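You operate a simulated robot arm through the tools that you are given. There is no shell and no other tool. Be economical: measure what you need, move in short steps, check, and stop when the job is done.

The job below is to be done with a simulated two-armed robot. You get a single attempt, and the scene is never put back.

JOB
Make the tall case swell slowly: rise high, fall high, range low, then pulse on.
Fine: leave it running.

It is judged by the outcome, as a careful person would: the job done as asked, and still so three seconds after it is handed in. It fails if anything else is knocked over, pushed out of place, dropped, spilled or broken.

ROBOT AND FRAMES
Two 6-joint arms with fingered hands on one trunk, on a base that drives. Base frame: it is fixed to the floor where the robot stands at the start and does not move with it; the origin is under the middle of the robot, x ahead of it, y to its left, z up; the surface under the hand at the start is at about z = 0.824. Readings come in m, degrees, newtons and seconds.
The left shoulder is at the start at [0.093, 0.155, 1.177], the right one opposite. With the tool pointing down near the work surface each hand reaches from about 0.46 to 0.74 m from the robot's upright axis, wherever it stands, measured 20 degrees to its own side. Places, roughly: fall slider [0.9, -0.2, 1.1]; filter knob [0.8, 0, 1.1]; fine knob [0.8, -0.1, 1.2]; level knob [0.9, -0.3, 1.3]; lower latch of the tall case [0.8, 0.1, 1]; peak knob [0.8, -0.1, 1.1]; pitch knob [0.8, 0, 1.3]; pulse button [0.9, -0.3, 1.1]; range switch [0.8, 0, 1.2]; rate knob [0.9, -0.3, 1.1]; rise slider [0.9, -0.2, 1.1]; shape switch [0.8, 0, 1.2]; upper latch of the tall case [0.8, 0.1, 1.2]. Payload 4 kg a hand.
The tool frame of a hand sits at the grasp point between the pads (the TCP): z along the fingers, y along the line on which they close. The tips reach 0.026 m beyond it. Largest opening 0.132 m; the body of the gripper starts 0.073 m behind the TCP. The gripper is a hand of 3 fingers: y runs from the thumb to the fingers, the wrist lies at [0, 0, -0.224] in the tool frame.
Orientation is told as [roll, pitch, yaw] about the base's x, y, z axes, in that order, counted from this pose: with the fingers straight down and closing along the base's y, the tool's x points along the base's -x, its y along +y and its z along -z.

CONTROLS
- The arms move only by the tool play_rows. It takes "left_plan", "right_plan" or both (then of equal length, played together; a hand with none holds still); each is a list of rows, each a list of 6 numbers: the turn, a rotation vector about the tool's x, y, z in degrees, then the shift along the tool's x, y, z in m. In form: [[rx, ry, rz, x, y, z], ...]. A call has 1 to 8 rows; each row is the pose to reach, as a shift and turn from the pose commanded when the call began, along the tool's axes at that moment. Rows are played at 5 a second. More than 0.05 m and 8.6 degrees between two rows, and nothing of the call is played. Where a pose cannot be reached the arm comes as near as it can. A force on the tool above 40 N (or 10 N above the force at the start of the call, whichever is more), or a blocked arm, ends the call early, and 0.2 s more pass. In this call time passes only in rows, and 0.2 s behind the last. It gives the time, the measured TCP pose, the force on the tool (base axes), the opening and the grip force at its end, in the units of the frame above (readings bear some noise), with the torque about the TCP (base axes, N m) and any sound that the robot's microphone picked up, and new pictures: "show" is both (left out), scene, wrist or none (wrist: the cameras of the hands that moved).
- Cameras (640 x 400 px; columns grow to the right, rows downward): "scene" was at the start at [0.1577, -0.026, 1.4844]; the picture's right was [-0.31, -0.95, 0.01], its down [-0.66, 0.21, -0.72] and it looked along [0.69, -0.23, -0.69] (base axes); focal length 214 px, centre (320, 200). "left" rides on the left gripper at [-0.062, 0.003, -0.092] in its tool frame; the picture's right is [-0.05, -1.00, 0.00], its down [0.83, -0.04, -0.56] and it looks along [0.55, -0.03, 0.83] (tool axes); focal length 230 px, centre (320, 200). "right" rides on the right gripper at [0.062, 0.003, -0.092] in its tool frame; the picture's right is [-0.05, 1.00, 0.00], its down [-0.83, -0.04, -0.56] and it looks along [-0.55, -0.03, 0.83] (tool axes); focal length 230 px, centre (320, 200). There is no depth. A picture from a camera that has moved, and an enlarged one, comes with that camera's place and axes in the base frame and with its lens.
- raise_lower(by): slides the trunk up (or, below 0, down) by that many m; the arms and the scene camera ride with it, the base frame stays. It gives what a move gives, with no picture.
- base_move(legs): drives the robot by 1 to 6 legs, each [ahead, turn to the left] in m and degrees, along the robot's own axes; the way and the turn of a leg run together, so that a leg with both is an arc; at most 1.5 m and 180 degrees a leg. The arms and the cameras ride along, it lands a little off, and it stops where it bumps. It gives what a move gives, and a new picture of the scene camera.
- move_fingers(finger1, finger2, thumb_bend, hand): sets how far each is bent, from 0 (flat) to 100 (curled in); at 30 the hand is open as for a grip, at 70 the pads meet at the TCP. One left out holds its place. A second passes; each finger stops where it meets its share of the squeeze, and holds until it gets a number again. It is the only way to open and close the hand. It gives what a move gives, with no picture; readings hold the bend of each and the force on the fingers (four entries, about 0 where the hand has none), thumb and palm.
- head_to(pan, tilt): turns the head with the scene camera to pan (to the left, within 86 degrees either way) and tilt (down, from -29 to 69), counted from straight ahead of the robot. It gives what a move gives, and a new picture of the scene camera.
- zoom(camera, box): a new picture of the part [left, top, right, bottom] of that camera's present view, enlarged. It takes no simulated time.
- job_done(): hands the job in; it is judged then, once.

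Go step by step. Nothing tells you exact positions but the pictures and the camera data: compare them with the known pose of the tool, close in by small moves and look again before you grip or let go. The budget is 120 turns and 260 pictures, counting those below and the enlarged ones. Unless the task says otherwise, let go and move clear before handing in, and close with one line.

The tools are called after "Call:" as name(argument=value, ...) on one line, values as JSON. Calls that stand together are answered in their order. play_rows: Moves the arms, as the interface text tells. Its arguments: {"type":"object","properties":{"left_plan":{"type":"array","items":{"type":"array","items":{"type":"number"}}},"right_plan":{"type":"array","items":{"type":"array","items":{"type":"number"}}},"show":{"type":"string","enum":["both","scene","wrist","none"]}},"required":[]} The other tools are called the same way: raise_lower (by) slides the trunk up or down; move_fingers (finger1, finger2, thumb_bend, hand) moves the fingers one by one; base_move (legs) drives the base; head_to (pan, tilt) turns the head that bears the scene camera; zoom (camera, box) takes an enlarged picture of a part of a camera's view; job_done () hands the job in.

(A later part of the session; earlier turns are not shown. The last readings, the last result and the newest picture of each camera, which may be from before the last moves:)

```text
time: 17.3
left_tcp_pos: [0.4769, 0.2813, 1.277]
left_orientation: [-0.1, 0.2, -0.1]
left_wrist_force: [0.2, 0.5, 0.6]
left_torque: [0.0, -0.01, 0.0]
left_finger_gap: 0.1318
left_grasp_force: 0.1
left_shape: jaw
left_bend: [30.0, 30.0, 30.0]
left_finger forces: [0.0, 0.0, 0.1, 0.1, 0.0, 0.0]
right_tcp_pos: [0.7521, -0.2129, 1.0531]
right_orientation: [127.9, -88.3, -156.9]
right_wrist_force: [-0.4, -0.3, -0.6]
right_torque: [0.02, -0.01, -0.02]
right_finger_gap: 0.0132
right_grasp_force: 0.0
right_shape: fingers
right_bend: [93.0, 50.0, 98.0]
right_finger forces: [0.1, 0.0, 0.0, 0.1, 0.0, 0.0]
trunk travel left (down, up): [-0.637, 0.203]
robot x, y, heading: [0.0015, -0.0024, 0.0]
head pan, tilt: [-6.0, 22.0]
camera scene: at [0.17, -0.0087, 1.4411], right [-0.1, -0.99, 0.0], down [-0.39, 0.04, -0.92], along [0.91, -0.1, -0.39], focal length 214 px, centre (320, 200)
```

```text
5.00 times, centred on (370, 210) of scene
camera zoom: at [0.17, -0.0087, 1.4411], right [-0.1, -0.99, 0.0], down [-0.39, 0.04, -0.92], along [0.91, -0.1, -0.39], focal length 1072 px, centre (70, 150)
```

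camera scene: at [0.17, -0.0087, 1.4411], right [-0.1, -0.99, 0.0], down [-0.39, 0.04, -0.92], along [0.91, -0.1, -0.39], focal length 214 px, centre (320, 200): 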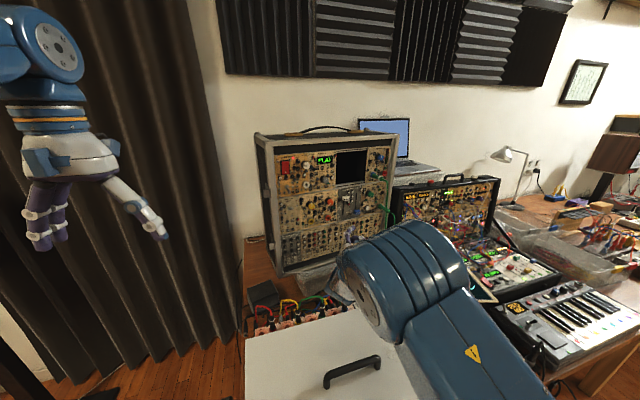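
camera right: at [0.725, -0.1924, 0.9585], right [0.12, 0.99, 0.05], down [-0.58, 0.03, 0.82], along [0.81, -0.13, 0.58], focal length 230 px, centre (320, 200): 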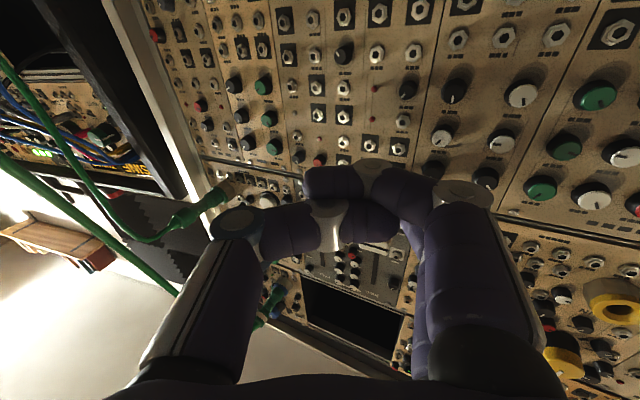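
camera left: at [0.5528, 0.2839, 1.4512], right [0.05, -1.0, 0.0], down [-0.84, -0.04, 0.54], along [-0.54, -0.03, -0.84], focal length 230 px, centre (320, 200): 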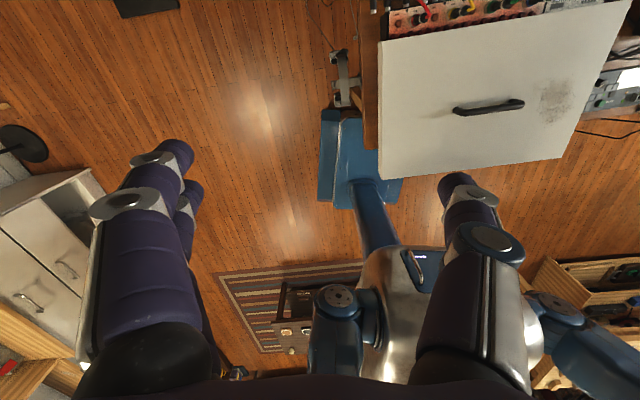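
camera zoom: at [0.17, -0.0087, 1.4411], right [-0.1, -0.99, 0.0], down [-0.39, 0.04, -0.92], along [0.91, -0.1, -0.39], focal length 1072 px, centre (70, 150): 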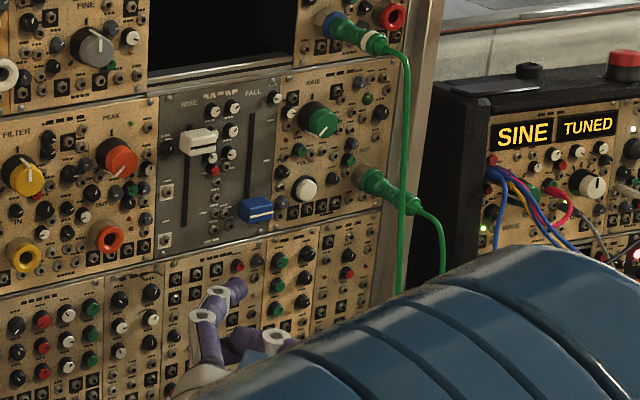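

Rise shows high. The hand is now yawed about -29°; I slide in under the fall cap.

Call:
play_rows(right_plan=[[0, 0, 0, 0.012, 0.01, 0.02], [0, 0, 0, 0.012, 0.02, 0.04], [0, 0, 0, 0.012, 0.02, 0.055]], show="none")

Call:
zoom(camera="scene", box=[340, 190, 380, 230])

```text
time: 18.1
left_tcp_pos: [0.4774, 0.2809, 1.2769]
left_orientation: [-0.1, 0.1, 0.0]
left_wrist_force: [0.0, 1.0, 0.2]
left_torque: [-0.01, 0.0, 0.02]
left_finger_gap: 0.1319
left_grasp_force: 0.0
left_shape: jaw
left_bend: [30.0, 30.0, 30.0]
left_finger forces: [0.0, 0.0, 0.0, 0.0, 0.0, 0.0]
right_tcp_pos: [0.8103, -0.2111, 1.0423]
right_orientation: [164.9, -88.6, 167.3]
right_wrist_force: [1.2, -0.1, 0.1]
right_torque: [-0.04, 0.02, -0.03]
right_finger_gap: 0.0132
right_grasp_force: 0.2
right_shape: fingers
right_bend: [93.0, 50.0, 98.0]
right_finger forces: [0.0, 0.1, 0.1, 0.1, 0.1, 0.0]
trunk travel left (down, up): [-0.637, 0.203]
robot x, y, heading: [-0.002, 0.0004, -0.3]
head pan, tilt: [-6.0, 22.0]
```

```text
10.00 times, centred on (360, 210) of scene
camera zoom: at [0.17, -0.0098, 1.4411], right [-0.1, -0.99, 0.0], down [-0.39, 0.04, -0.92], along [0.91, -0.1, -0.39], focal length 2145 px, centre (-80, 100)
```

zoom: 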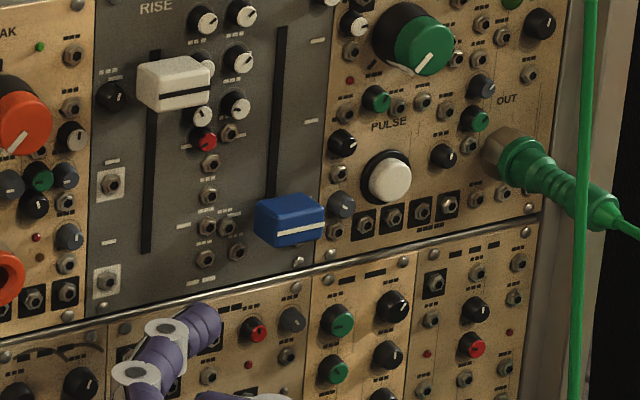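

The tip is about 2.8 cm too far left of the fall cap. I shift right, then check contact.

Call:
play_rows(right_plan=[[0, 0, 0, 0, -0.012, 0.0], [0, 0, 0, 0, -0.022, 0.007], [0, 0, 0, 0, -0.022, 0.016]], show="none")

Call:
zoom(camera="scene", box=[340, 190, 380, 230])

```text
time: 18.9
left_tcp_pos: [0.4777, 0.2806, 1.2766]
left_orientation: [0.0, 0.1, -0.1]
left_wrist_force: [0.0, -0.9, 0.1]
left_torque: [0.02, 0.0, 0.0]
left_finger_gap: 0.1321
left_grasp_force: 0.1
left_shape: jaw
left_bend: [30.0, 30.0, 30.0]
left_finger forces: [0.1, 0.0, 0.0, 0.0, 0.1, 0.0]
right_tcp_pos: [0.8144, -0.2375, 1.0419]
right_orientation: [162.2, -88.4, 170.1]
right_wrist_force: [0.8, 0.1, 0.2]
right_torque: [0.04, -0.01, 0.02]
right_finger_gap: 0.0135
right_grasp_force: 0.1
right_shape: fingers
right_bend: [93.0, 50.0, 98.0]
right_finger forces: [0.0, 0.0, 0.0, 0.0, 0.1, 0.1]
trunk travel left (down, up): [-0.637, 0.203]
robot x, y, heading: [0.0033, 0.0013, 0.1]
head pan, tilt: [-6.0, 22.0]
```

```text
10.00 times, centred on (360, 210) of scene
camera zoom: at [0.1706, -0.0095, 1.441], right [-0.1, -0.99, 0.0], down [-0.39, 0.04, -0.92], along [0.91, -0.1, -0.39], focal length 2145 px, centre (-80, 100)
```

zoom: 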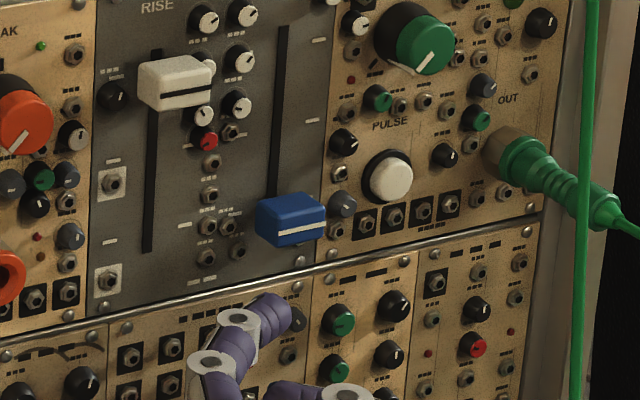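

The tip is now right under the fall cap; I go 7 mm deeper and lift.

Call:
play_rows(right_plan=[[0, 0, 0, 0, 0, 0.007], [0, 0, 0, -0.015, 0, 0.007], [0, 0, 0, -0.03, 0, 0.007], [0, 0, 0, -0.042, 0, 0.007]], show="none")

Call:
zoom(camera="scene", box=[340, 190, 380, 230])

```text
time: 19.9
left_tcp_pos: [0.4756, 0.2804, 1.2777]
left_orientation: [0.0, 0.0, 0.0]
left_wrist_force: [-1.0, -0.4, -0.2]
left_torque: [-0.01, 0.02, 0.01]
left_finger_gap: 0.1322
left_grasp_force: 0.0
left_shape: jaw
left_bend: [30.0, 30.0, 30.0]
left_finger forces: [0.0, 0.0, 0.1, 0.0, 0.1, 0.0]
right_tcp_pos: [0.8191, -0.241, 1.0842]
right_orientation: [161.6, -88.5, 170.7]
right_wrist_force: [0.1, 0.0, -0.3]
right_torque: [-0.02, 0.02, 0.0]
right_finger_gap: 0.0134
right_grasp_force: 0.2
right_shape: fingers
right_bend: [93.0, 50.0, 98.0]
right_finger forces: [0.0, 0.5, 0.0, 0.1, 0.1, 0.0]
trunk travel left (down, up): [-0.637, 0.203]
robot x, y, heading: [0.001, 0.0017, 0.2]
head pan, tilt: [-6.0, 22.0]
```

```text
10.00 times, centred on (360, 210) of scene
camera zoom: at [0.17, -0.0094, 1.4411], right [-0.1, -0.99, 0.0], down [-0.39, 0.04, -0.92], along [0.91, -0.1, -0.39], focal length 2145 px, centre (-80, 100)
```

zoom: 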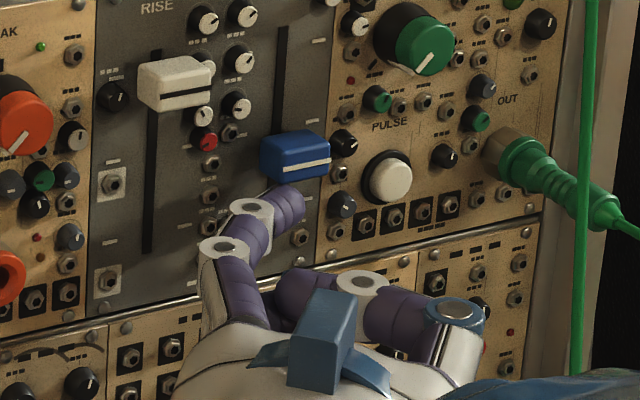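

Fall is rising. I continue to its top stop.

Call:
play_rows(right_plan=[[0, 0, 0, -0.012, 0, 0], [0, 0, 0, -0.024, 0, 0], [0, 0, 0, -0.034, 0, 0], [0, 0, 0, -0.042, 0, 0], [0, 0, 0, -0.048, 0, 0], [0, 0, 0, -0.054, 0, 0], [0, 0, 0, -0.06, 0, 0]], show="none")

Call:
zoom(camera="scene", box=[340, 180, 380, 220])

```text
time: 21.5
left_tcp_pos: [0.4656, 0.282, 1.2568]
left_orientation: [-0.2, 3.8, 0.0]
left_wrist_force: [0.4, 0.1, 0.2]
left_torque: [-0.03, -0.01, 0.0]
left_finger_gap: 0.132
left_grasp_force: 0.1
left_shape: jaw
left_bend: [30.0, 30.0, 30.0]
left_finger forces: [0.0, 0.0, 0.1, 0.1, 0.0, 0.0]
right_tcp_pos: [0.7942, -0.2394, 1.1519]
right_orientation: [164.5, -88.4, 167.7]
right_wrist_force: [-0.2, 0.3, -1.0]
right_torque: [0.0, 0.0, 0.04]
right_finger_gap: 0.0133
right_grasp_force: 0.0
right_shape: fingers
right_bend: [94.0, 50.0, 98.0]
right_finger forces: [0.0, 0.0, 0.0, 0.0, 0.0, 0.1]
trunk travel left (down, up): [-0.637, 0.203]
robot x, y, heading: [-0.0004, -0.0012, 0.0]
head pan, tilt: [-6.0, 22.0]
stopped in row 7 (right hand): the force on the tool passed its limit at 43 N (the readings are from after the stop); the commanded pose is now the measured one
```

```text
10.00 times, centred on (360, 200) of scene
camera zoom: at [0.1674, -0.0085, 1.442], right [-0.1, -0.99, 0.0], down [-0.39, 0.04, -0.92], along [0.92, -0.1, -0.39], focal length 2145 px, centre (-80, 200)
```

zoom: 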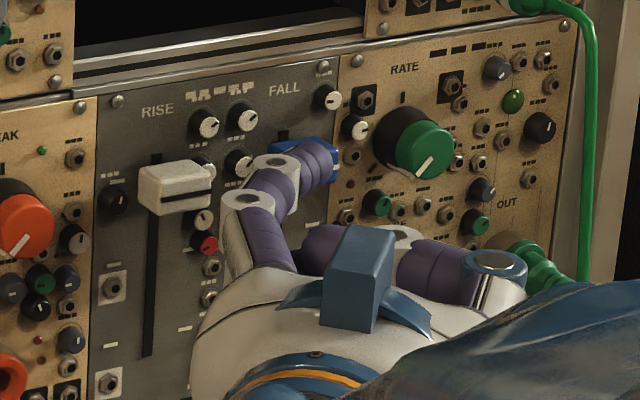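

The finger slipped in front of the cap at the top stop. I retract straight back and check.

Call:
play_rows(right_plan=[[0, 0, 0, 0, 0, -0.02], [0, 0, 0, 0, 0, -0.04], [0, 0, 0, 0.03, 0.02, -0.05], [0, 0, 0, 0.06, 0.04, -0.05]], show="none")

Call:
zoom(camera="scene", box=[330, 170, 390, 230])

```text
time: 22.7
left_tcp_pos: [0.4549, 0.2799, 1.2343]
left_orientation: [0.0, 7.4, 0.1]
left_wrist_force: [-0.2, 0.0, -0.2]
left_torque: [0.03, -0.03, -0.02]
left_finger_gap: 0.132
left_grasp_force: 0.1
left_shape: jaw
left_bend: [30.0, 30.0, 30.0]
left_finger forces: [0.1, 0.1, 0.0, 0.0, 0.0, 0.0]
right_tcp_pos: [0.7483, -0.2243, 1.0696]
right_orientation: [53.0, -86.9, -84.6]
right_wrist_force: [0.3, 0.5, 0.0]
right_torque: [0.01, 0.01, 0.01]
right_finger_gap: 0.0134
right_grasp_force: 0.1
right_shape: fingers
right_bend: [94.0, 50.0, 98.0]
right_finger forces: [0.0, 0.1, 0.0, 0.1, 0.0, 0.1]
trunk travel left (down, up): [-0.637, 0.203]
robot x, y, heading: [0.0032, -0.0026, 0.2]
head pan, tilt: [-6.0, 22.0]
stopped in row 4 (right hand): the arm was blocked; the commanded pose is now the measured one
```

```text
6.67 times, centred on (360, 200) of scene
camera zoom: at [0.1678, -0.0099, 1.4413], right [-0.1, -0.99, 0.0], down [-0.39, 0.04, -0.92], along [0.92, -0.1, -0.39], focal length 1430 px, centre (53, 200)
```

zoom: 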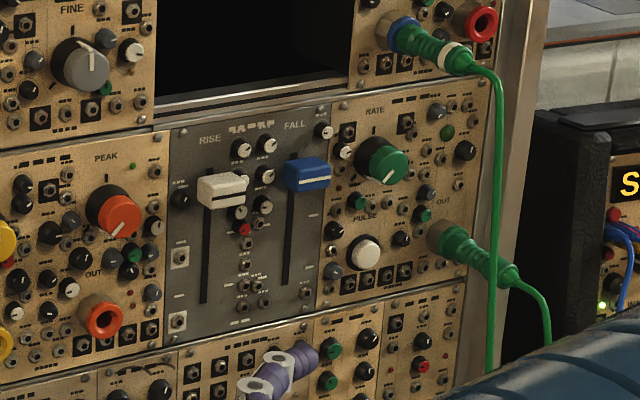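

Both sliders are at the top. The arm reported being blocked, so I look at the whole scene before the pulse button.

Call:
head_to(pan=-6, tilt=30)

Call:
zoom(camera="right", box=[0, 0, 640, 400])

```text
time: 23.4
left_tcp_pos: [0.4572, 0.2809, 1.2357]
left_orientation: [0.0, 7.3, 0.0]
left_wrist_force: [0.9, 0.0, -0.5]
left_torque: [-0.02, -0.02, -0.04]
left_finger_gap: 0.1323
left_grasp_force: 0.0
left_shape: jaw
left_bend: [30.0, 30.0, 30.0]
left_finger forces: [0.0, 0.0, 0.0, 0.0, 0.1, 0.1]
right_tcp_pos: [0.7521, -0.2256, 1.0778]
right_orientation: [68.7, -86.8, -100.5]
right_wrist_force: [0.3, -0.9, -0.9]
right_torque: [0.03, 0.01, -0.03]
right_finger_gap: 0.0134
right_grasp_force: 0.0
right_shape: fingers
right_bend: [94.0, 50.0, 98.0]
right_finger forces: [0.1, 0.0, 0.0, 0.1, 0.0, 0.0]
trunk travel left (down, up): [-0.637, 0.203]
robot x, y, heading: [0.0027, 0.0002, -0.2]
head pan, tilt: [-6.0, 30.0]
camera scene: at [0.1673, -0.0094, 1.4284], right [-0.1, -0.99, 0.0], down [-0.51, 0.05, -0.86], along [0.85, -0.09, -0.52], focal length 214 px, centre (320, 200)
```

scene: 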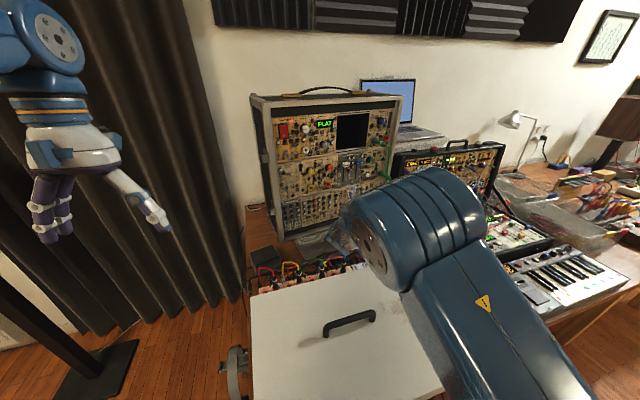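

```text
1.00 times, centred on (320, 200) of right (not enlarged: the box is as wide or as high as the picture)
camera zoom: at [0.6747, -0.1713, 1.0182], right [0.52, 0.85, 0.1], down [-0.5, 0.21, 0.84], along [0.69, -0.49, 0.54], focal length 230 px, centre (320, 200)
```

zoom: 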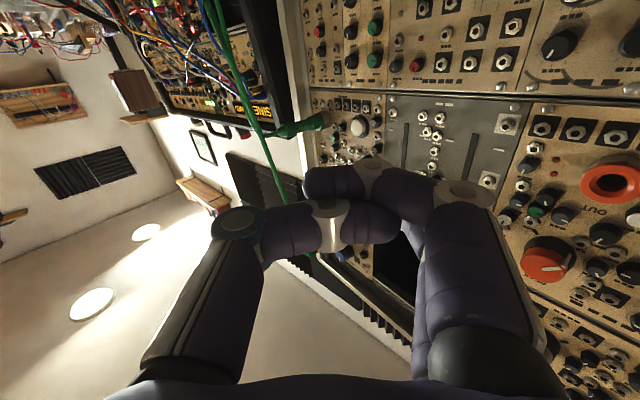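

The level-module cable hangs at about (.795,-.30), so the thumb side must stay away from there. I roll the hand 90° so it is narrow with the thumb below, keeping clear of the cable.

Call:
play_rows(right_plan=[[0, 0, 8.5, 0, 0.005, 0], [0, 0, 17, 0, 0.01, 0], [0, 0, 25.5, 0, 0.015, 0], [0, 0, 34, 0, 0.02, 0], [0, 0, 42.5, 0, 0.02, 0], [0, 0, 51, 0, 0.02, 0], [0, 0, 59.5, 0, 0.02, 0], [0, 0, 68, 0, 0.02, 0]], show="wrist")

Call:
zoom(camera="scene", box=[300, 120, 420, 240])

```text
time: 25.4
left_tcp_pos: [0.4464, 0.28, 1.2142]
left_orientation: [0.0, 11.1, 0.0]
left_wrist_force: [0.1, 0.9, -0.1]
left_torque: [-0.01, 0.0, 0.03]
left_finger_gap: 0.132
left_grasp_force: 0.1
left_shape: jaw
left_bend: [30.0, 30.0, 30.0]
left_finger forces: [0.0, 0.1, 0.1, 0.0, 0.1, 0.0]
right_tcp_pos: [0.7429, -0.24, 1.0788]
right_orientation: [87.1, -16.8, -123.5]
right_wrist_force: [-0.7, 0.4, -0.7]
right_torque: [0.01, -0.01, -0.02]
right_finger_gap: 0.0135
right_grasp_force: 0.1
right_shape: fingers
right_bend: [94.0, 50.0, 98.0]
right_finger forces: [0.1, 0.0, 0.0, 0.1, 0.1, 0.1]
trunk travel left (down, up): [-0.637, 0.203]
robot x, y, heading: [0.0016, 0.0013, 0.0]
head pan, tilt: [-6.0, 30.0]
stopped in row 8 (right hand): the arm was blocked; the commanded pose is now the measured one
camera right: at [0.6992, -0.1374, 1.0671], right [0.17, 0.17, 0.97], down [-0.91, -0.36, 0.23], along [0.39, -0.92, 0.09], focal length 230 px, centre (320, 200)
```

right: 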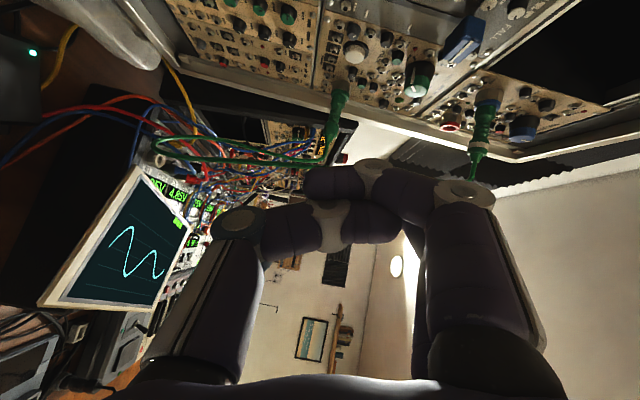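

```text
3.33 times, centred on (360, 180) of scene
camera zoom: at [0.1674, -0.0095, 1.4282], right [-0.1, -0.99, 0.0], down [-0.51, 0.05, -0.86], along [0.85, -0.09, -0.52], focal length 715 px, centre (187, 267)
```

zoom: 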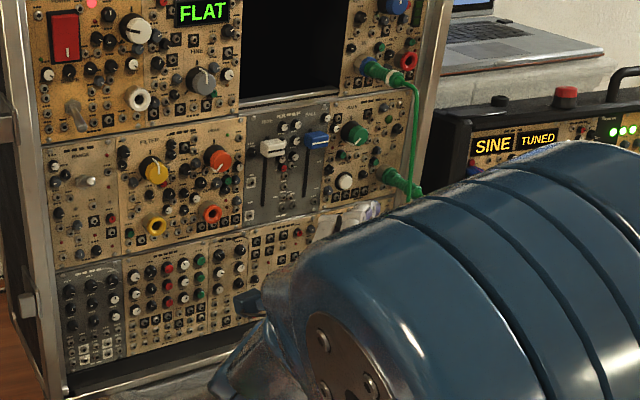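

Rolled about 73° with the pointing yaw at about -34°. I look closer at the fingertip relative to the button.

Call:
zoom(camera="scene", box=[340, 150, 390, 200])

Call:
zoom(camera="right", box=[280, 0, 520, 240])

```text
8.00 times, centred on (365, 175) of scene
camera zoom: at [0.1674, -0.0095, 1.4282], right [-0.1, -0.99, 0.0], down [-0.51, 0.05, -0.86], along [0.85, -0.09, -0.52], focal length 1716 px, centre (-40, 400)
```

zoom: 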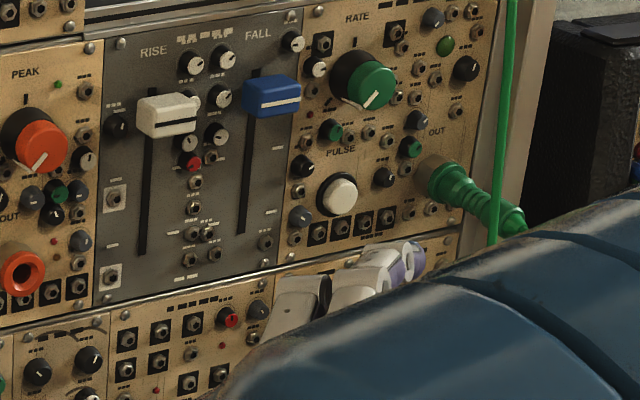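

```text
1.67 times, centred on (400, 120) of right
camera zoom: at [0.6992, -0.1374, 1.0671], right [0.17, 0.17, 0.97], down [-0.91, -0.36, 0.23], along [0.39, -0.92, 0.09], focal length 384 px, centre (187, 333)
```

zoom: 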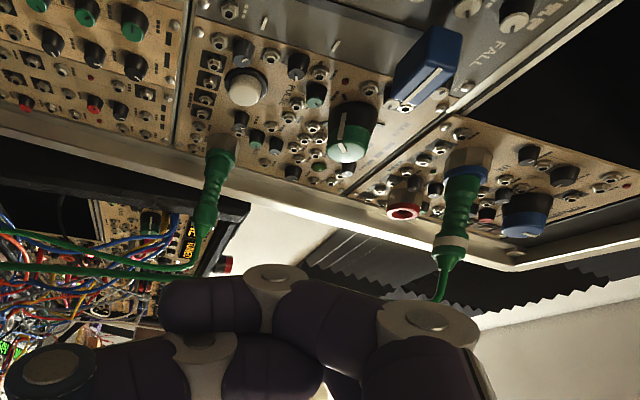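

Tip is about (.79,-.265,1.107). I move it forward and slightly left, toward the button and away from the cable.

Call:
play_rows(right_plan=[[0, 0, 0, 0.012, 0, 0.004], [0, 0, 0, 0.024, 0, 0.016], [0, 0, 0, 0.036, 0, 0.03], [0, 0, 0, 0.046, 0, 0.044]], show="wrist")

Call:
zoom(camera="scene", box=[340, 150, 390, 200])

```text
time: 26.4
left_tcp_pos: [0.4469, 0.2799, 1.2145]
left_orientation: [-0.1, 10.8, 0.0]
left_wrist_force: [-1.0, -0.3, -0.5]
left_torque: [0.01, 0.02, -0.03]
left_finger_gap: 0.1319
left_grasp_force: 0.1
left_shape: jaw
left_bend: [30.0, 30.0, 30.0]
left_finger forces: [0.1, 0.0, 0.1, 0.0, 0.0, 0.1]
right_tcp_pos: [0.8065, -0.2105, 1.1015]
right_orientation: [90.8, -16.3, -123.3]
right_wrist_force: [0.3, -0.6, -0.4]
right_torque: [-0.01, 0.0, 0.03]
right_finger_gap: 0.0133
right_grasp_force: 0.0
right_shape: fingers
right_bend: [94.0, 50.0, 98.0]
right_finger forces: [0.0, 0.0, 0.0, 0.1, 0.0, 0.0]
trunk travel left (down, up): [-0.637, 0.203]
robot x, y, heading: [-0.0027, -0.0006, 0.1]
head pan, tilt: [-6.0, 30.0]
camera right: at [0.7601, -0.1108, 1.0856], right [0.12, 0.2, 0.97], down [-0.91, -0.38, 0.19], along [0.4, -0.9, 0.14], focal length 230 px, centre (320, 200)
```

right: 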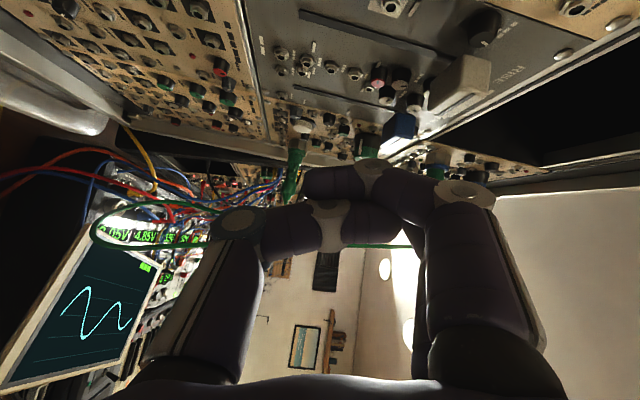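

```text
8.00 times, centred on (365, 175) of scene
camera zoom: at [0.1678, -0.0101, 1.4283], right [-0.1, -0.99, 0.0], down [-0.51, 0.05, -0.86], along [0.85, -0.09, -0.52], focal length 1716 px, centre (-40, 400)
```

zoom: 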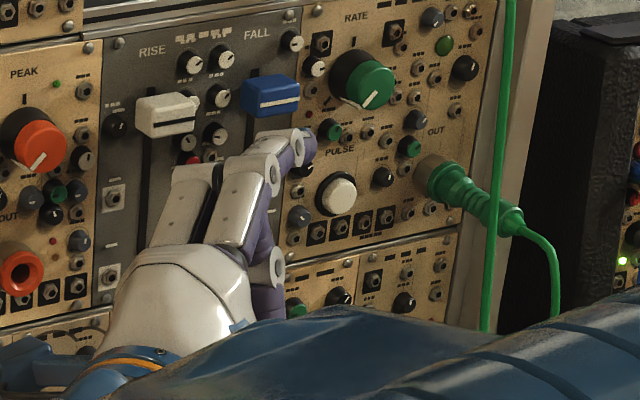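

The tip is now up-left of the button at ≈(.853,-.234,1.13). I shift down and right in front of it.

Call:
play_rows(right_plan=[[0, 0, 0, -0.003, -0.015, 0.002], [0, 0, 0, -0.007, -0.03, 0.007], [0, 0, 0, -0.014, -0.046, 0.015]], show="none")

Call:
zoom(camera="scene", box=[345, 155, 385, 195])

Call:
zoom(camera="right", box=[220, 60, 460, 260])

```text
time: 27.2
left_tcp_pos: [0.4467, 0.2794, 1.2144]
left_orientation: [0.1, 11.0, 0.0]
left_wrist_force: [-0.6, -0.1, 0.1]
left_torque: [0.04, 0.02, -0.03]
left_finger_gap: 0.1319
left_grasp_force: 0.1
left_shape: jaw
left_bend: [30.0, 30.0, 30.0]
left_finger forces: [0.1, 0.1, 0.0, 0.0, 0.1, 0.0]
right_tcp_pos: [0.8055, -0.2411, 1.0623]
right_orientation: [90.7, -16.3, -123.3]
right_wrist_force: [-0.4, -0.2, -0.1]
right_torque: [0.0, 0.03, -0.02]
right_finger_gap: 0.0135
right_grasp_force: 0.2
right_shape: fingers
right_bend: [94.0, 50.0, 98.0]
right_finger forces: [0.1, 0.0, 0.0, 0.1, 0.0, 0.1]
trunk travel left (down, up): [-0.637, 0.203]
robot x, y, heading: [-0.0032, 0.0008, 0.1]
head pan, tilt: [-6.0, 30.0]
```

```text
10.00 times, centred on (365, 175) of scene
camera zoom: at [0.1676, -0.0097, 1.4283], right [-0.1, -0.99, 0.0], down [-0.51, 0.05, -0.86], along [0.85, -0.09, -0.52], focal length 2145 px, centre (-130, 450)
```

zoom: 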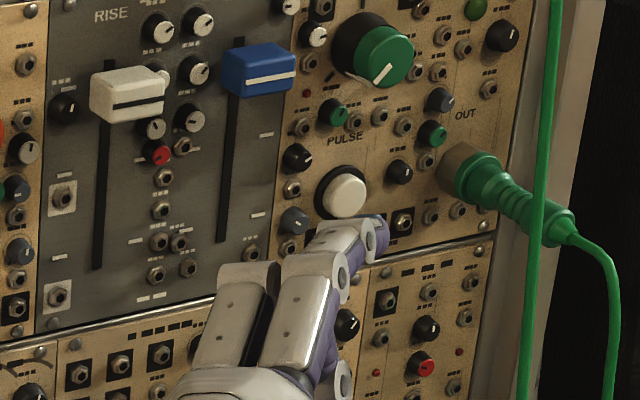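

```text
2.00 times, centred on (340, 160) of right
camera zoom: at [0.7587, -0.1407, 1.0465], right [0.12, 0.2, 0.97], down [-0.91, -0.38, 0.19], along [0.4, -0.91, 0.14], focal length 460 px, centre (280, 280)
```

zoom: 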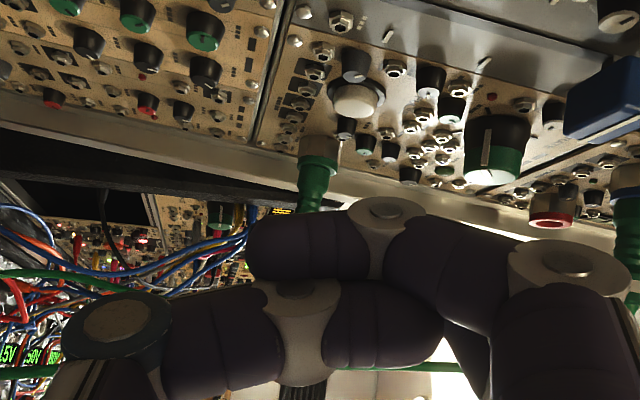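

Tip is in line with the button, about 3.5 cm short. I advance toward it.

Call:
play_rows(right_plan=[[0, 0, 0, 0.008, 0.002, 0.012], [0, 0, 0, 0.014, 0.004, 0.022]], show="none")

Call:
zoom(camera="scene", box=[345, 155, 385, 195])

Call:
zoom(camera="right", box=[220, 60, 460, 260])

```text
time: 27.8
left_tcp_pos: [0.4481, 0.2809, 1.2146]
left_orientation: [0.0, 10.9, 0.0]
left_wrist_force: [0.3, -0.5, 0.8]
left_torque: [-0.02, 0.0, 0.02]
left_finger_gap: 0.1319
left_grasp_force: 0.0
left_shape: jaw
left_bend: [30.0, 30.0, 30.0]
left_finger forces: [0.1, 0.1, 0.0, 0.0, 0.0, 0.0]
right_tcp_pos: [0.8312, -0.2416, 1.0613]
right_orientation: [90.7, -16.3, -123.3]
right_wrist_force: [0.1, -0.4, -0.9]
right_torque: [-0.03, 0.01, 0.03]
right_finger_gap: 0.0135
right_grasp_force: 0.1
right_shape: fingers
right_bend: [94.0, 50.0, 98.0]
right_finger forces: [0.1, 0.0, 0.0, 0.1, 0.0, 0.0]
trunk travel left (down, up): [-0.637, 0.203]
robot x, y, heading: [0.0013, -0.0009, 0.0]
head pan, tilt: [-6.0, 30.0]
```

```text
10.00 times, centred on (365, 175) of scene
camera zoom: at [0.1678, -0.0094, 1.4283], right [-0.1, -0.99, 0.0], down [-0.51, 0.05, -0.86], along [0.85, -0.09, -0.52], focal length 2145 px, centre (-130, 450)
```

zoom: 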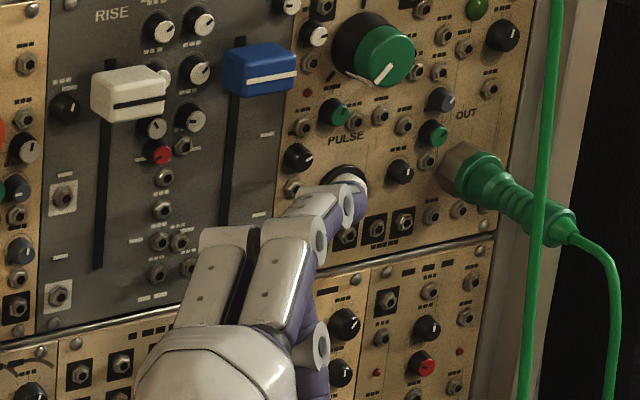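

```text
2.00 times, centred on (340, 160) of right
camera zoom: at [0.7852, -0.1405, 1.0472], right [0.12, 0.2, 0.97], down [-0.91, -0.38, 0.19], along [0.4, -0.91, 0.14], focal length 460 px, centre (280, 280)
```

zoom: 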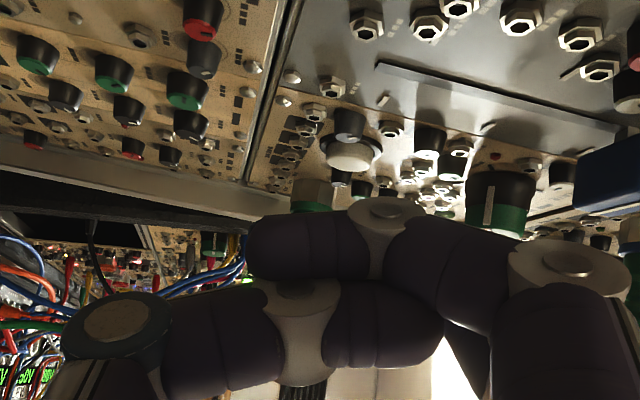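

The tip is just in front of the button and well aligned. I press in 5 mm increments.

Call:
play_rows(right_plan=[[0, 0, 0, 0.003, 0.001, 0.005], [0, 0, 0, 0.006, 0.0015, 0.009]], show="none")

Call:
zoom(camera="scene", box=[345, 155, 385, 195])

```text
time: 28.4
left_tcp_pos: [0.4468, 0.2805, 1.215]
left_orientation: [0.1, 11.0, 0.0]
left_wrist_force: [-0.6, 0.2, 0.2]
left_torque: [0.0, 0.01, -0.01]
left_finger_gap: 0.132
left_grasp_force: 0.1
left_shape: jaw
left_bend: [30.0, 30.0, 30.0]
left_finger forces: [0.0, 0.0, 0.0, 0.0, 0.1, 0.0]
right_tcp_pos: [0.8418, -0.2407, 1.063]
right_orientation: [90.8, -16.2, -123.2]
right_wrist_force: [0.7, 0.4, -0.6]
right_torque: [0.0, -0.01, 0.01]
right_finger_gap: 0.0131
right_grasp_force: 0.0
right_shape: fingers
right_bend: [94.0, 50.0, 98.0]
right_finger forces: [0.1, 0.1, 0.0, 0.0, 0.0, 0.1]
trunk travel left (down, up): [-0.637, 0.203]
robot x, y, heading: [-0.0041, 0.0005, 0.0]
head pan, tilt: [-6.0, 30.0]
```

```text
10.00 times, centred on (365, 175) of scene
camera zoom: at [0.1676, -0.0092, 1.4283], right [-0.1, -0.99, 0.0], down [-0.51, 0.05, -0.86], along [0.85, -0.09, -0.52], focal length 2145 px, centre (-130, 450)
```

zoom: 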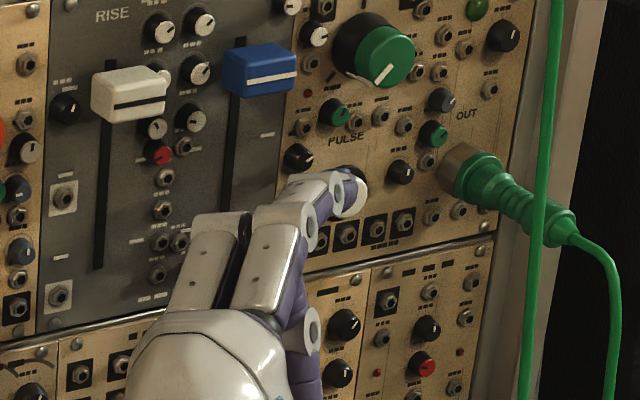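

No contact yet. I continue, slightly to the right.

Call:
play_rows(right_plan=[[0, 0, 0, 0.001, 0, 0.005], [0, 0, 0, 0.002, 0, 0.009]], show="none")

Call:
zoom(camera="scene", box=[350, 160, 380, 190])

Call:
zoom(camera="right", box=[260, 80, 400, 220])

```text
time: 29.0
left_tcp_pos: [0.4326, 0.2815, 1.1944]
left_orientation: [0.0, 14.5, -0.2]
left_wrist_force: [-0.5, 0.6, 0.5]
left_torque: [0.0, -0.05, -0.02]
left_finger_gap: 0.1317
left_grasp_force: 0.1
left_shape: jaw
left_bend: [30.0, 30.0, 30.0]
left_finger forces: [0.1, 0.1, 0.1, 0.0, 0.1, 0.0]
right_tcp_pos: [0.8315, -0.2415, 1.0799]
right_orientation: [91.9, -15.6, -123.5]
right_wrist_force: [-1.7, 0.2, -0.3]
right_torque: [-0.03, -0.07, 0.03]
right_finger_gap: 0.0136
right_grasp_force: 0.0
right_shape: fingers
right_bend: [94.0, 50.0, 98.0]
right_finger forces: [0.0, 0.0, 0.0, 0.0, 0.0, 0.0]
trunk travel left (down, up): [-0.637, 0.203]
robot x, y, heading: [-0.0019, -0.0018, -0.0]
head pan, tilt: [-6.0, 30.0]
stopped in row 2 (right hand): the arm was blocked; the commanded pose is now the measured one
```

```text
13.33 times, centred on (365, 175) of scene
camera zoom: at [0.1659, -0.0082, 1.4286], right [-0.1, -0.99, 0.0], down [-0.51, 0.05, -0.86], along [0.85, -0.09, -0.52], focal length 2860 px, centre (-280, 533)
```

zoom: 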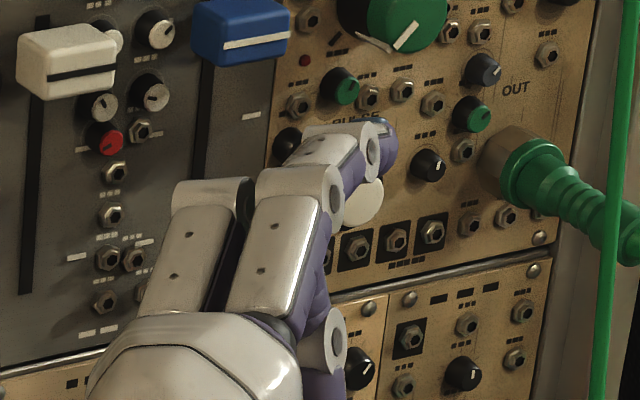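

```text
2.86 times, centred on (330, 150) of right
camera zoom: at [0.7859, -0.1421, 1.063], right [0.1, 0.2, 0.97], down [-0.91, -0.38, 0.17], along [0.4, -0.9, 0.15], focal length 657 px, centre (291, 343)
```

zoom: 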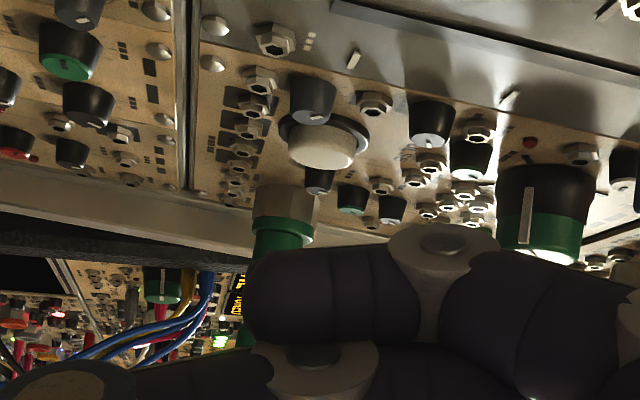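

The curled finger1, on the left, most likely hit small knobs because the panel is nearer on that side. I back off and swap: extend finger1 (left) and curl finger2.

Call:
play_rows(right_plan=[[0, 0, 0, 0, 0, -0.02], [0, 0, 0, 0, 0, -0.045]], show="none")

Call:
move_fingers(hand="right", finger2=100, finger1=45, thumb_bend=100)

Call:
zoom(camera="scene", box=[340, 150, 390, 200])

Call:
zoom(camera="right", box=[0, 0, 640, 400])

```text
time: 29.6
left_tcp_pos: [0.4312, 0.2811, 1.1968]
left_orientation: [-0.1, 14.4, -0.1]
left_wrist_force: [0.2, 0.3, -1.4]
left_torque: [-0.01, -0.03, -0.02]
left_finger_gap: 0.1319
left_grasp_force: 0.1
left_shape: jaw
left_bend: [30.0, 30.0, 30.0]
left_finger forces: [0.1, 0.1, 0.0, 0.1, 0.0, 0.0]
right_tcp_pos: [0.791, -0.2171, 1.0784]
right_orientation: [91.8, -15.7, -123.6]
right_wrist_force: [-0.1, -0.3, -0.2]
right_torque: [-0.01, 0.01, 0.0]
right_finger_gap: 0.0134
right_grasp_force: 0.0
right_shape: fingers
right_bend: [94.0, 50.0, 98.0]
right_finger forces: [0.1, 0.1, 0.1, 0.1, 0.0, 0.0]
trunk travel left (down, up): [-0.637, 0.203]
robot x, y, heading: [-0.002, -0.0005, -0.1]
head pan, tilt: [-6.0, 30.0]
```

```text
time: 30.6
left_tcp_pos: [0.4336, 0.2808, 1.1959]
left_orientation: [0.0, 14.4, -0.1]
left_wrist_force: [-0.3, 0.3, 0.0]
left_torque: [-0.01, -0.03, -0.02]
left_finger_gap: 0.1323
left_grasp_force: 0.0
left_shape: jaw
left_bend: [30.0, 30.0, 30.0]
left_finger forces: [0.0, 0.0, 0.1, 0.0, 0.0, 0.0]
right_tcp_pos: [0.7932, -0.2185, 1.076]
right_orientation: [91.6, -15.9, -123.5]
right_wrist_force: [0.1, -0.6, 0.4]
right_torque: [-0.02, -0.02, 0.01]
right_finger_gap: 0.0376
right_grasp_force: 0.1
right_shape: fingers
right_bend: [45.0, 95.0, 100.0]
right_finger forces: [0.0, 0.0, 0.0, 0.0, 0.0, 0.0]
trunk travel left (down, up): [-0.637, 0.203]
robot x, y, heading: [-0.0005, -0.003, -0.1]
head pan, tilt: [-6.0, 30.0]
```

```text
8.00 times, centred on (365, 175) of scene
camera zoom: at [0.1671, -0.0089, 1.4283], right [-0.1, -0.99, 0.0], down [-0.51, 0.05, -0.86], along [0.85, -0.09, -0.52], focal length 1716 px, centre (-40, 400)
```

zoom: 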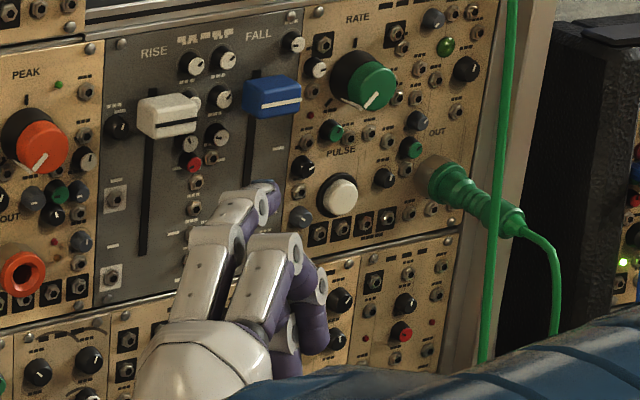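

```text
1.00 times, centred on (320, 200) of right (not enlarged: the box is as wide or as high as the picture)
camera zoom: at [0.7489, -0.1176, 1.0599], right [0.1, 0.2, 0.97], down [-0.91, -0.37, 0.17], along [0.4, -0.91, 0.15], focal length 230 px, centre (320, 200)
```

zoom: 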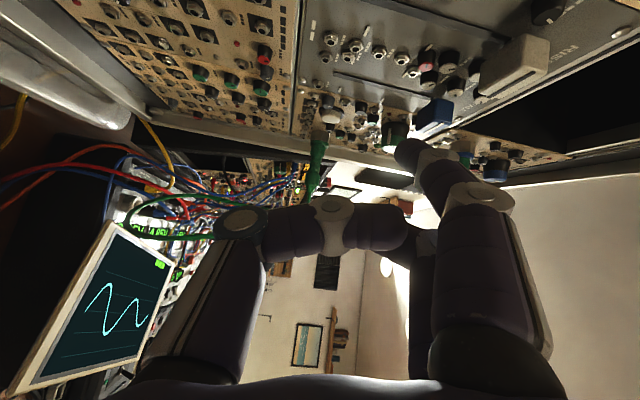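

Finger1's tip triangulates to (.830,-.215,1.12). I move it to just in front of the button at ≈(.860,-.258,1.09).

Call:
play_rows(right_plan=[[0, 0, 0, -0.004, -0.018, 0.008], [0, 0, 0, -0.008, -0.03, 0.024], [0, 0, 0, -0.012, -0.0355, 0.046]], show="wrist")

Call:
zoom(camera="scene", box=[345, 155, 385, 195])

```text
time: 31.4
left_tcp_pos: [0.4339, 0.2792, 1.1958]
left_orientation: [0.1, 14.5, -0.1]
left_wrist_force: [0.3, -0.9, -0.1]
left_torque: [0.0, 0.01, 0.01]
left_finger_gap: 0.1323
left_grasp_force: 0.1
left_shape: jaw
left_bend: [30.0, 30.0, 30.0]
left_finger forces: [0.0, 0.1, 0.0, 0.0, 0.0, 0.0]
right_tcp_pos: [0.8221, -0.2618, 1.0466]
right_orientation: [91.6, -15.6, -123.4]
right_wrist_force: [0.3, -0.2, 0.2]
right_torque: [0.02, -0.01, 0.02]
right_finger_gap: 0.0379
right_grasp_force: 0.0
right_shape: fingers
right_bend: [45.0, 95.0, 100.0]
right_finger forces: [0.1, 0.0, 0.0, 0.0, 0.1, 0.0]
trunk travel left (down, up): [-0.637, 0.203]
robot x, y, heading: [-0.0005, -0.0001, -0.3]
head pan, tilt: [-6.0, 30.0]
camera right: at [0.7776, -0.1614, 1.0294], right [0.1, 0.2, 0.97], down [-0.91, -0.38, 0.17], along [0.4, -0.91, 0.15], focal length 230 px, centre (320, 200)
```

right: 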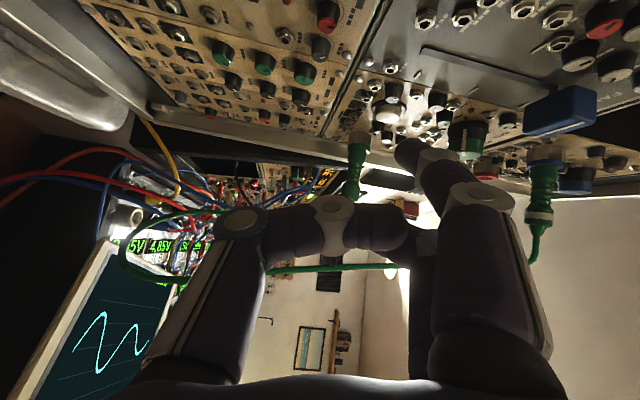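

```text
10.00 times, centred on (365, 175) of scene
camera zoom: at [0.168, -0.0101, 1.4282], right [-0.1, -0.99, 0.0], down [-0.51, 0.05, -0.86], along [0.85, -0.09, -0.52], focal length 2145 px, centre (-130, 450)
```

zoom: 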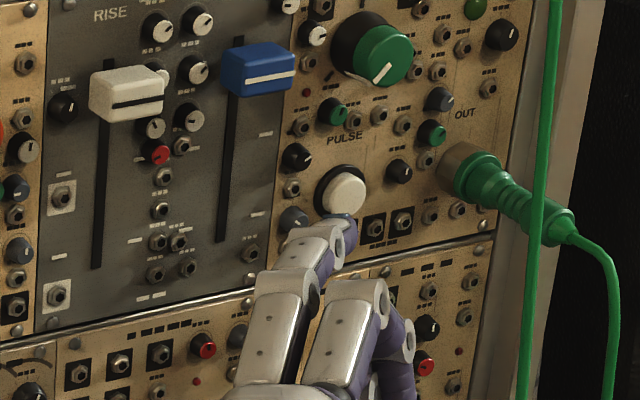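

The tip is on target, at (.859,-.258,1.09). I push forward gently onto the button.

Call:
play_rows(right_plan=[[0, 0, 0, 0.0045, 0.001, 0.01], [0, 0, 0, 0.009, 0.002, 0.019], [0, 0, 0, 0.0125, 0.0028, 0.026]], show="none")

Call:
zoom(camera="scene", box=[345, 155, 385, 195])

Call:
zoom(camera="right", box=[330, 60, 470, 200])

```text
time: 32.3
left_tcp_pos: [0.4184, 0.2823, 1.1763]
left_orientation: [-0.1, 18.0, -0.2]
left_wrist_force: [-0.5, -0.2, 0.6]
left_torque: [0.01, -0.05, -0.02]
left_finger_gap: 0.1317
left_grasp_force: 0.0
left_shape: jaw
left_bend: [30.0, 30.0, 30.0]
left_finger forces: [0.1, 0.0, 0.0, 0.0, 0.1, 0.0]
right_tcp_pos: [0.8332, -0.2642, 1.0637]
right_orientation: [92.8, -15.2, -123.8]
right_wrist_force: [0.0, -0.8, -0.1]
right_torque: [-0.01, -0.01, 0.0]
right_finger_gap: 0.0379
right_grasp_force: 0.1
right_shape: fingers
right_bend: [45.0, 95.0, 100.0]
right_finger forces: [0.0, 0.0, 0.0, 0.0, 0.0, 0.0]
trunk travel left (down, up): [-0.637, 0.203]
robot x, y, heading: [0.0016, 0.0016, 0.1]
head pan, tilt: [-6.0, 30.0]
stopped in row 3 (right hand): the arm was blocked; the commanded pose is now the measured one
```

```text
10.00 times, centred on (365, 175) of scene
camera zoom: at [0.1658, -0.0082, 1.4286], right [-0.1, -0.99, 0.0], down [-0.51, 0.05, -0.86], along [0.85, -0.09, -0.52], focal length 2145 px, centre (-130, 450)
```

zoom: 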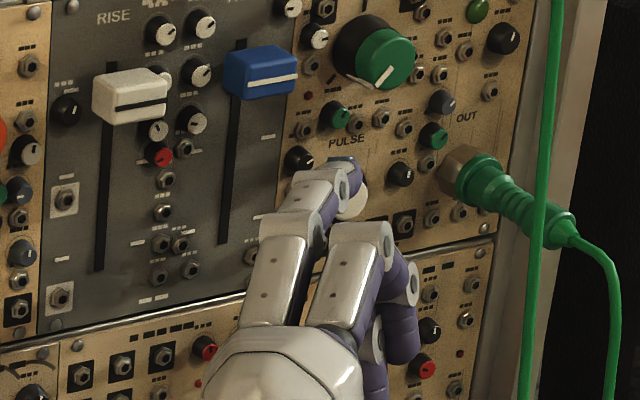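

```text
2.86 times, centred on (400, 130) of right
camera zoom: at [0.7886, -0.1631, 1.0466], right [0.08, 0.2, 0.98], down [-0.91, -0.38, 0.15], along [0.4, -0.9, 0.16], focal length 657 px, centre (91, 400)
```

zoom: 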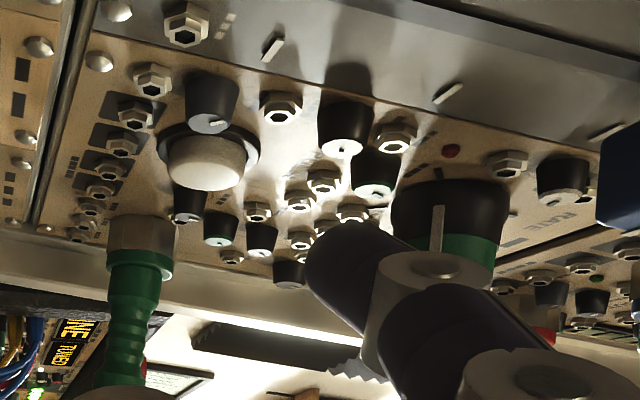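

The arm stopped as if blocked right at button contact, then recoiled upward. I retract and inspect whether the button changed state.

Call:
play_rows(right_plan=[[0, 0, 0, 0, 0, -0.02], [0, 0, 0, 0, 0, -0.045]], show="scene")

Call:
zoom(camera="scene", box=[350, 140, 390, 180])

```text
time: 32.9
left_tcp_pos: [0.4187, 0.2828, 1.178]
left_orientation: [-0.1, 17.9, -0.1]
left_wrist_force: [-1.0, 0.1, 1.6]
left_torque: [-0.02, 0.0, -0.01]
left_finger_gap: 0.1319
left_grasp_force: 0.1
left_shape: jaw
left_bend: [30.0, 30.0, 30.0]
left_finger forces: [0.1, 0.0, 0.0, 0.1, 0.1, 0.0]
right_tcp_pos: [0.7949, -0.2397, 1.0633]
right_orientation: [92.8, -15.2, -123.7]
right_wrist_force: [0.3, -1.1, -0.2]
right_torque: [-0.03, 0.0, -0.01]
right_finger_gap: 0.038
right_grasp_force: 0.1
right_shape: fingers
right_bend: [45.0, 95.0, 100.0]
right_finger forces: [0.0, 0.1, 0.0, 0.0, 0.1, 0.0]
trunk travel left (down, up): [-0.637, 0.203]
robot x, y, heading: [-0.0012, -0.0022, -0.2]
head pan, tilt: [-6.0, 30.0]
camera scene: at [0.1655, -0.0079, 1.4286], right [-0.1, -0.99, 0.0], down [-0.51, 0.05, -0.86], along [0.85, -0.09, -0.51], focal length 214 px, centre (320, 200)
```

scene: 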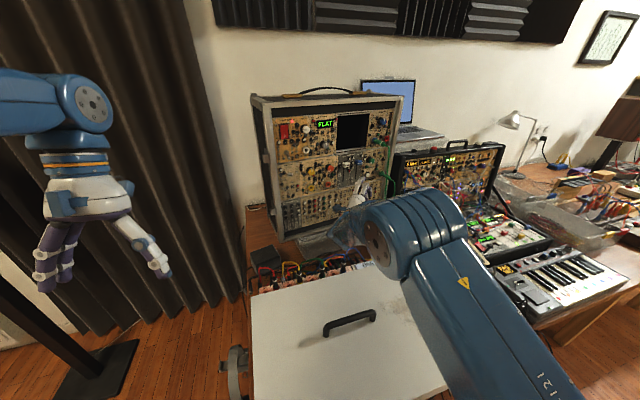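

```text
10.00 times, centred on (370, 160) of scene
camera zoom: at [0.1655, -0.0079, 1.4286], right [-0.1, -0.99, 0.0], down [-0.51, 0.05, -0.86], along [0.85, -0.09, -0.51], focal length 2145 px, centre (-180, 600)
```

zoom: 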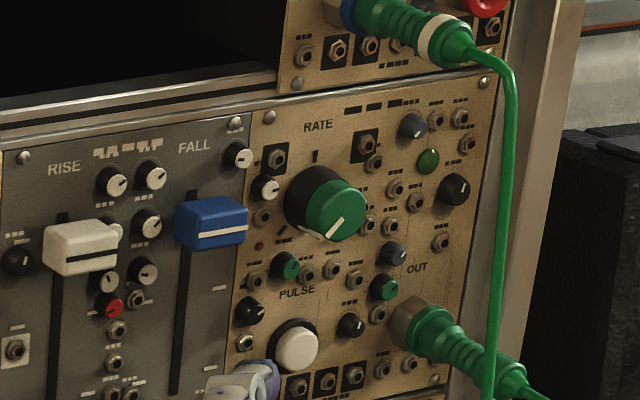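

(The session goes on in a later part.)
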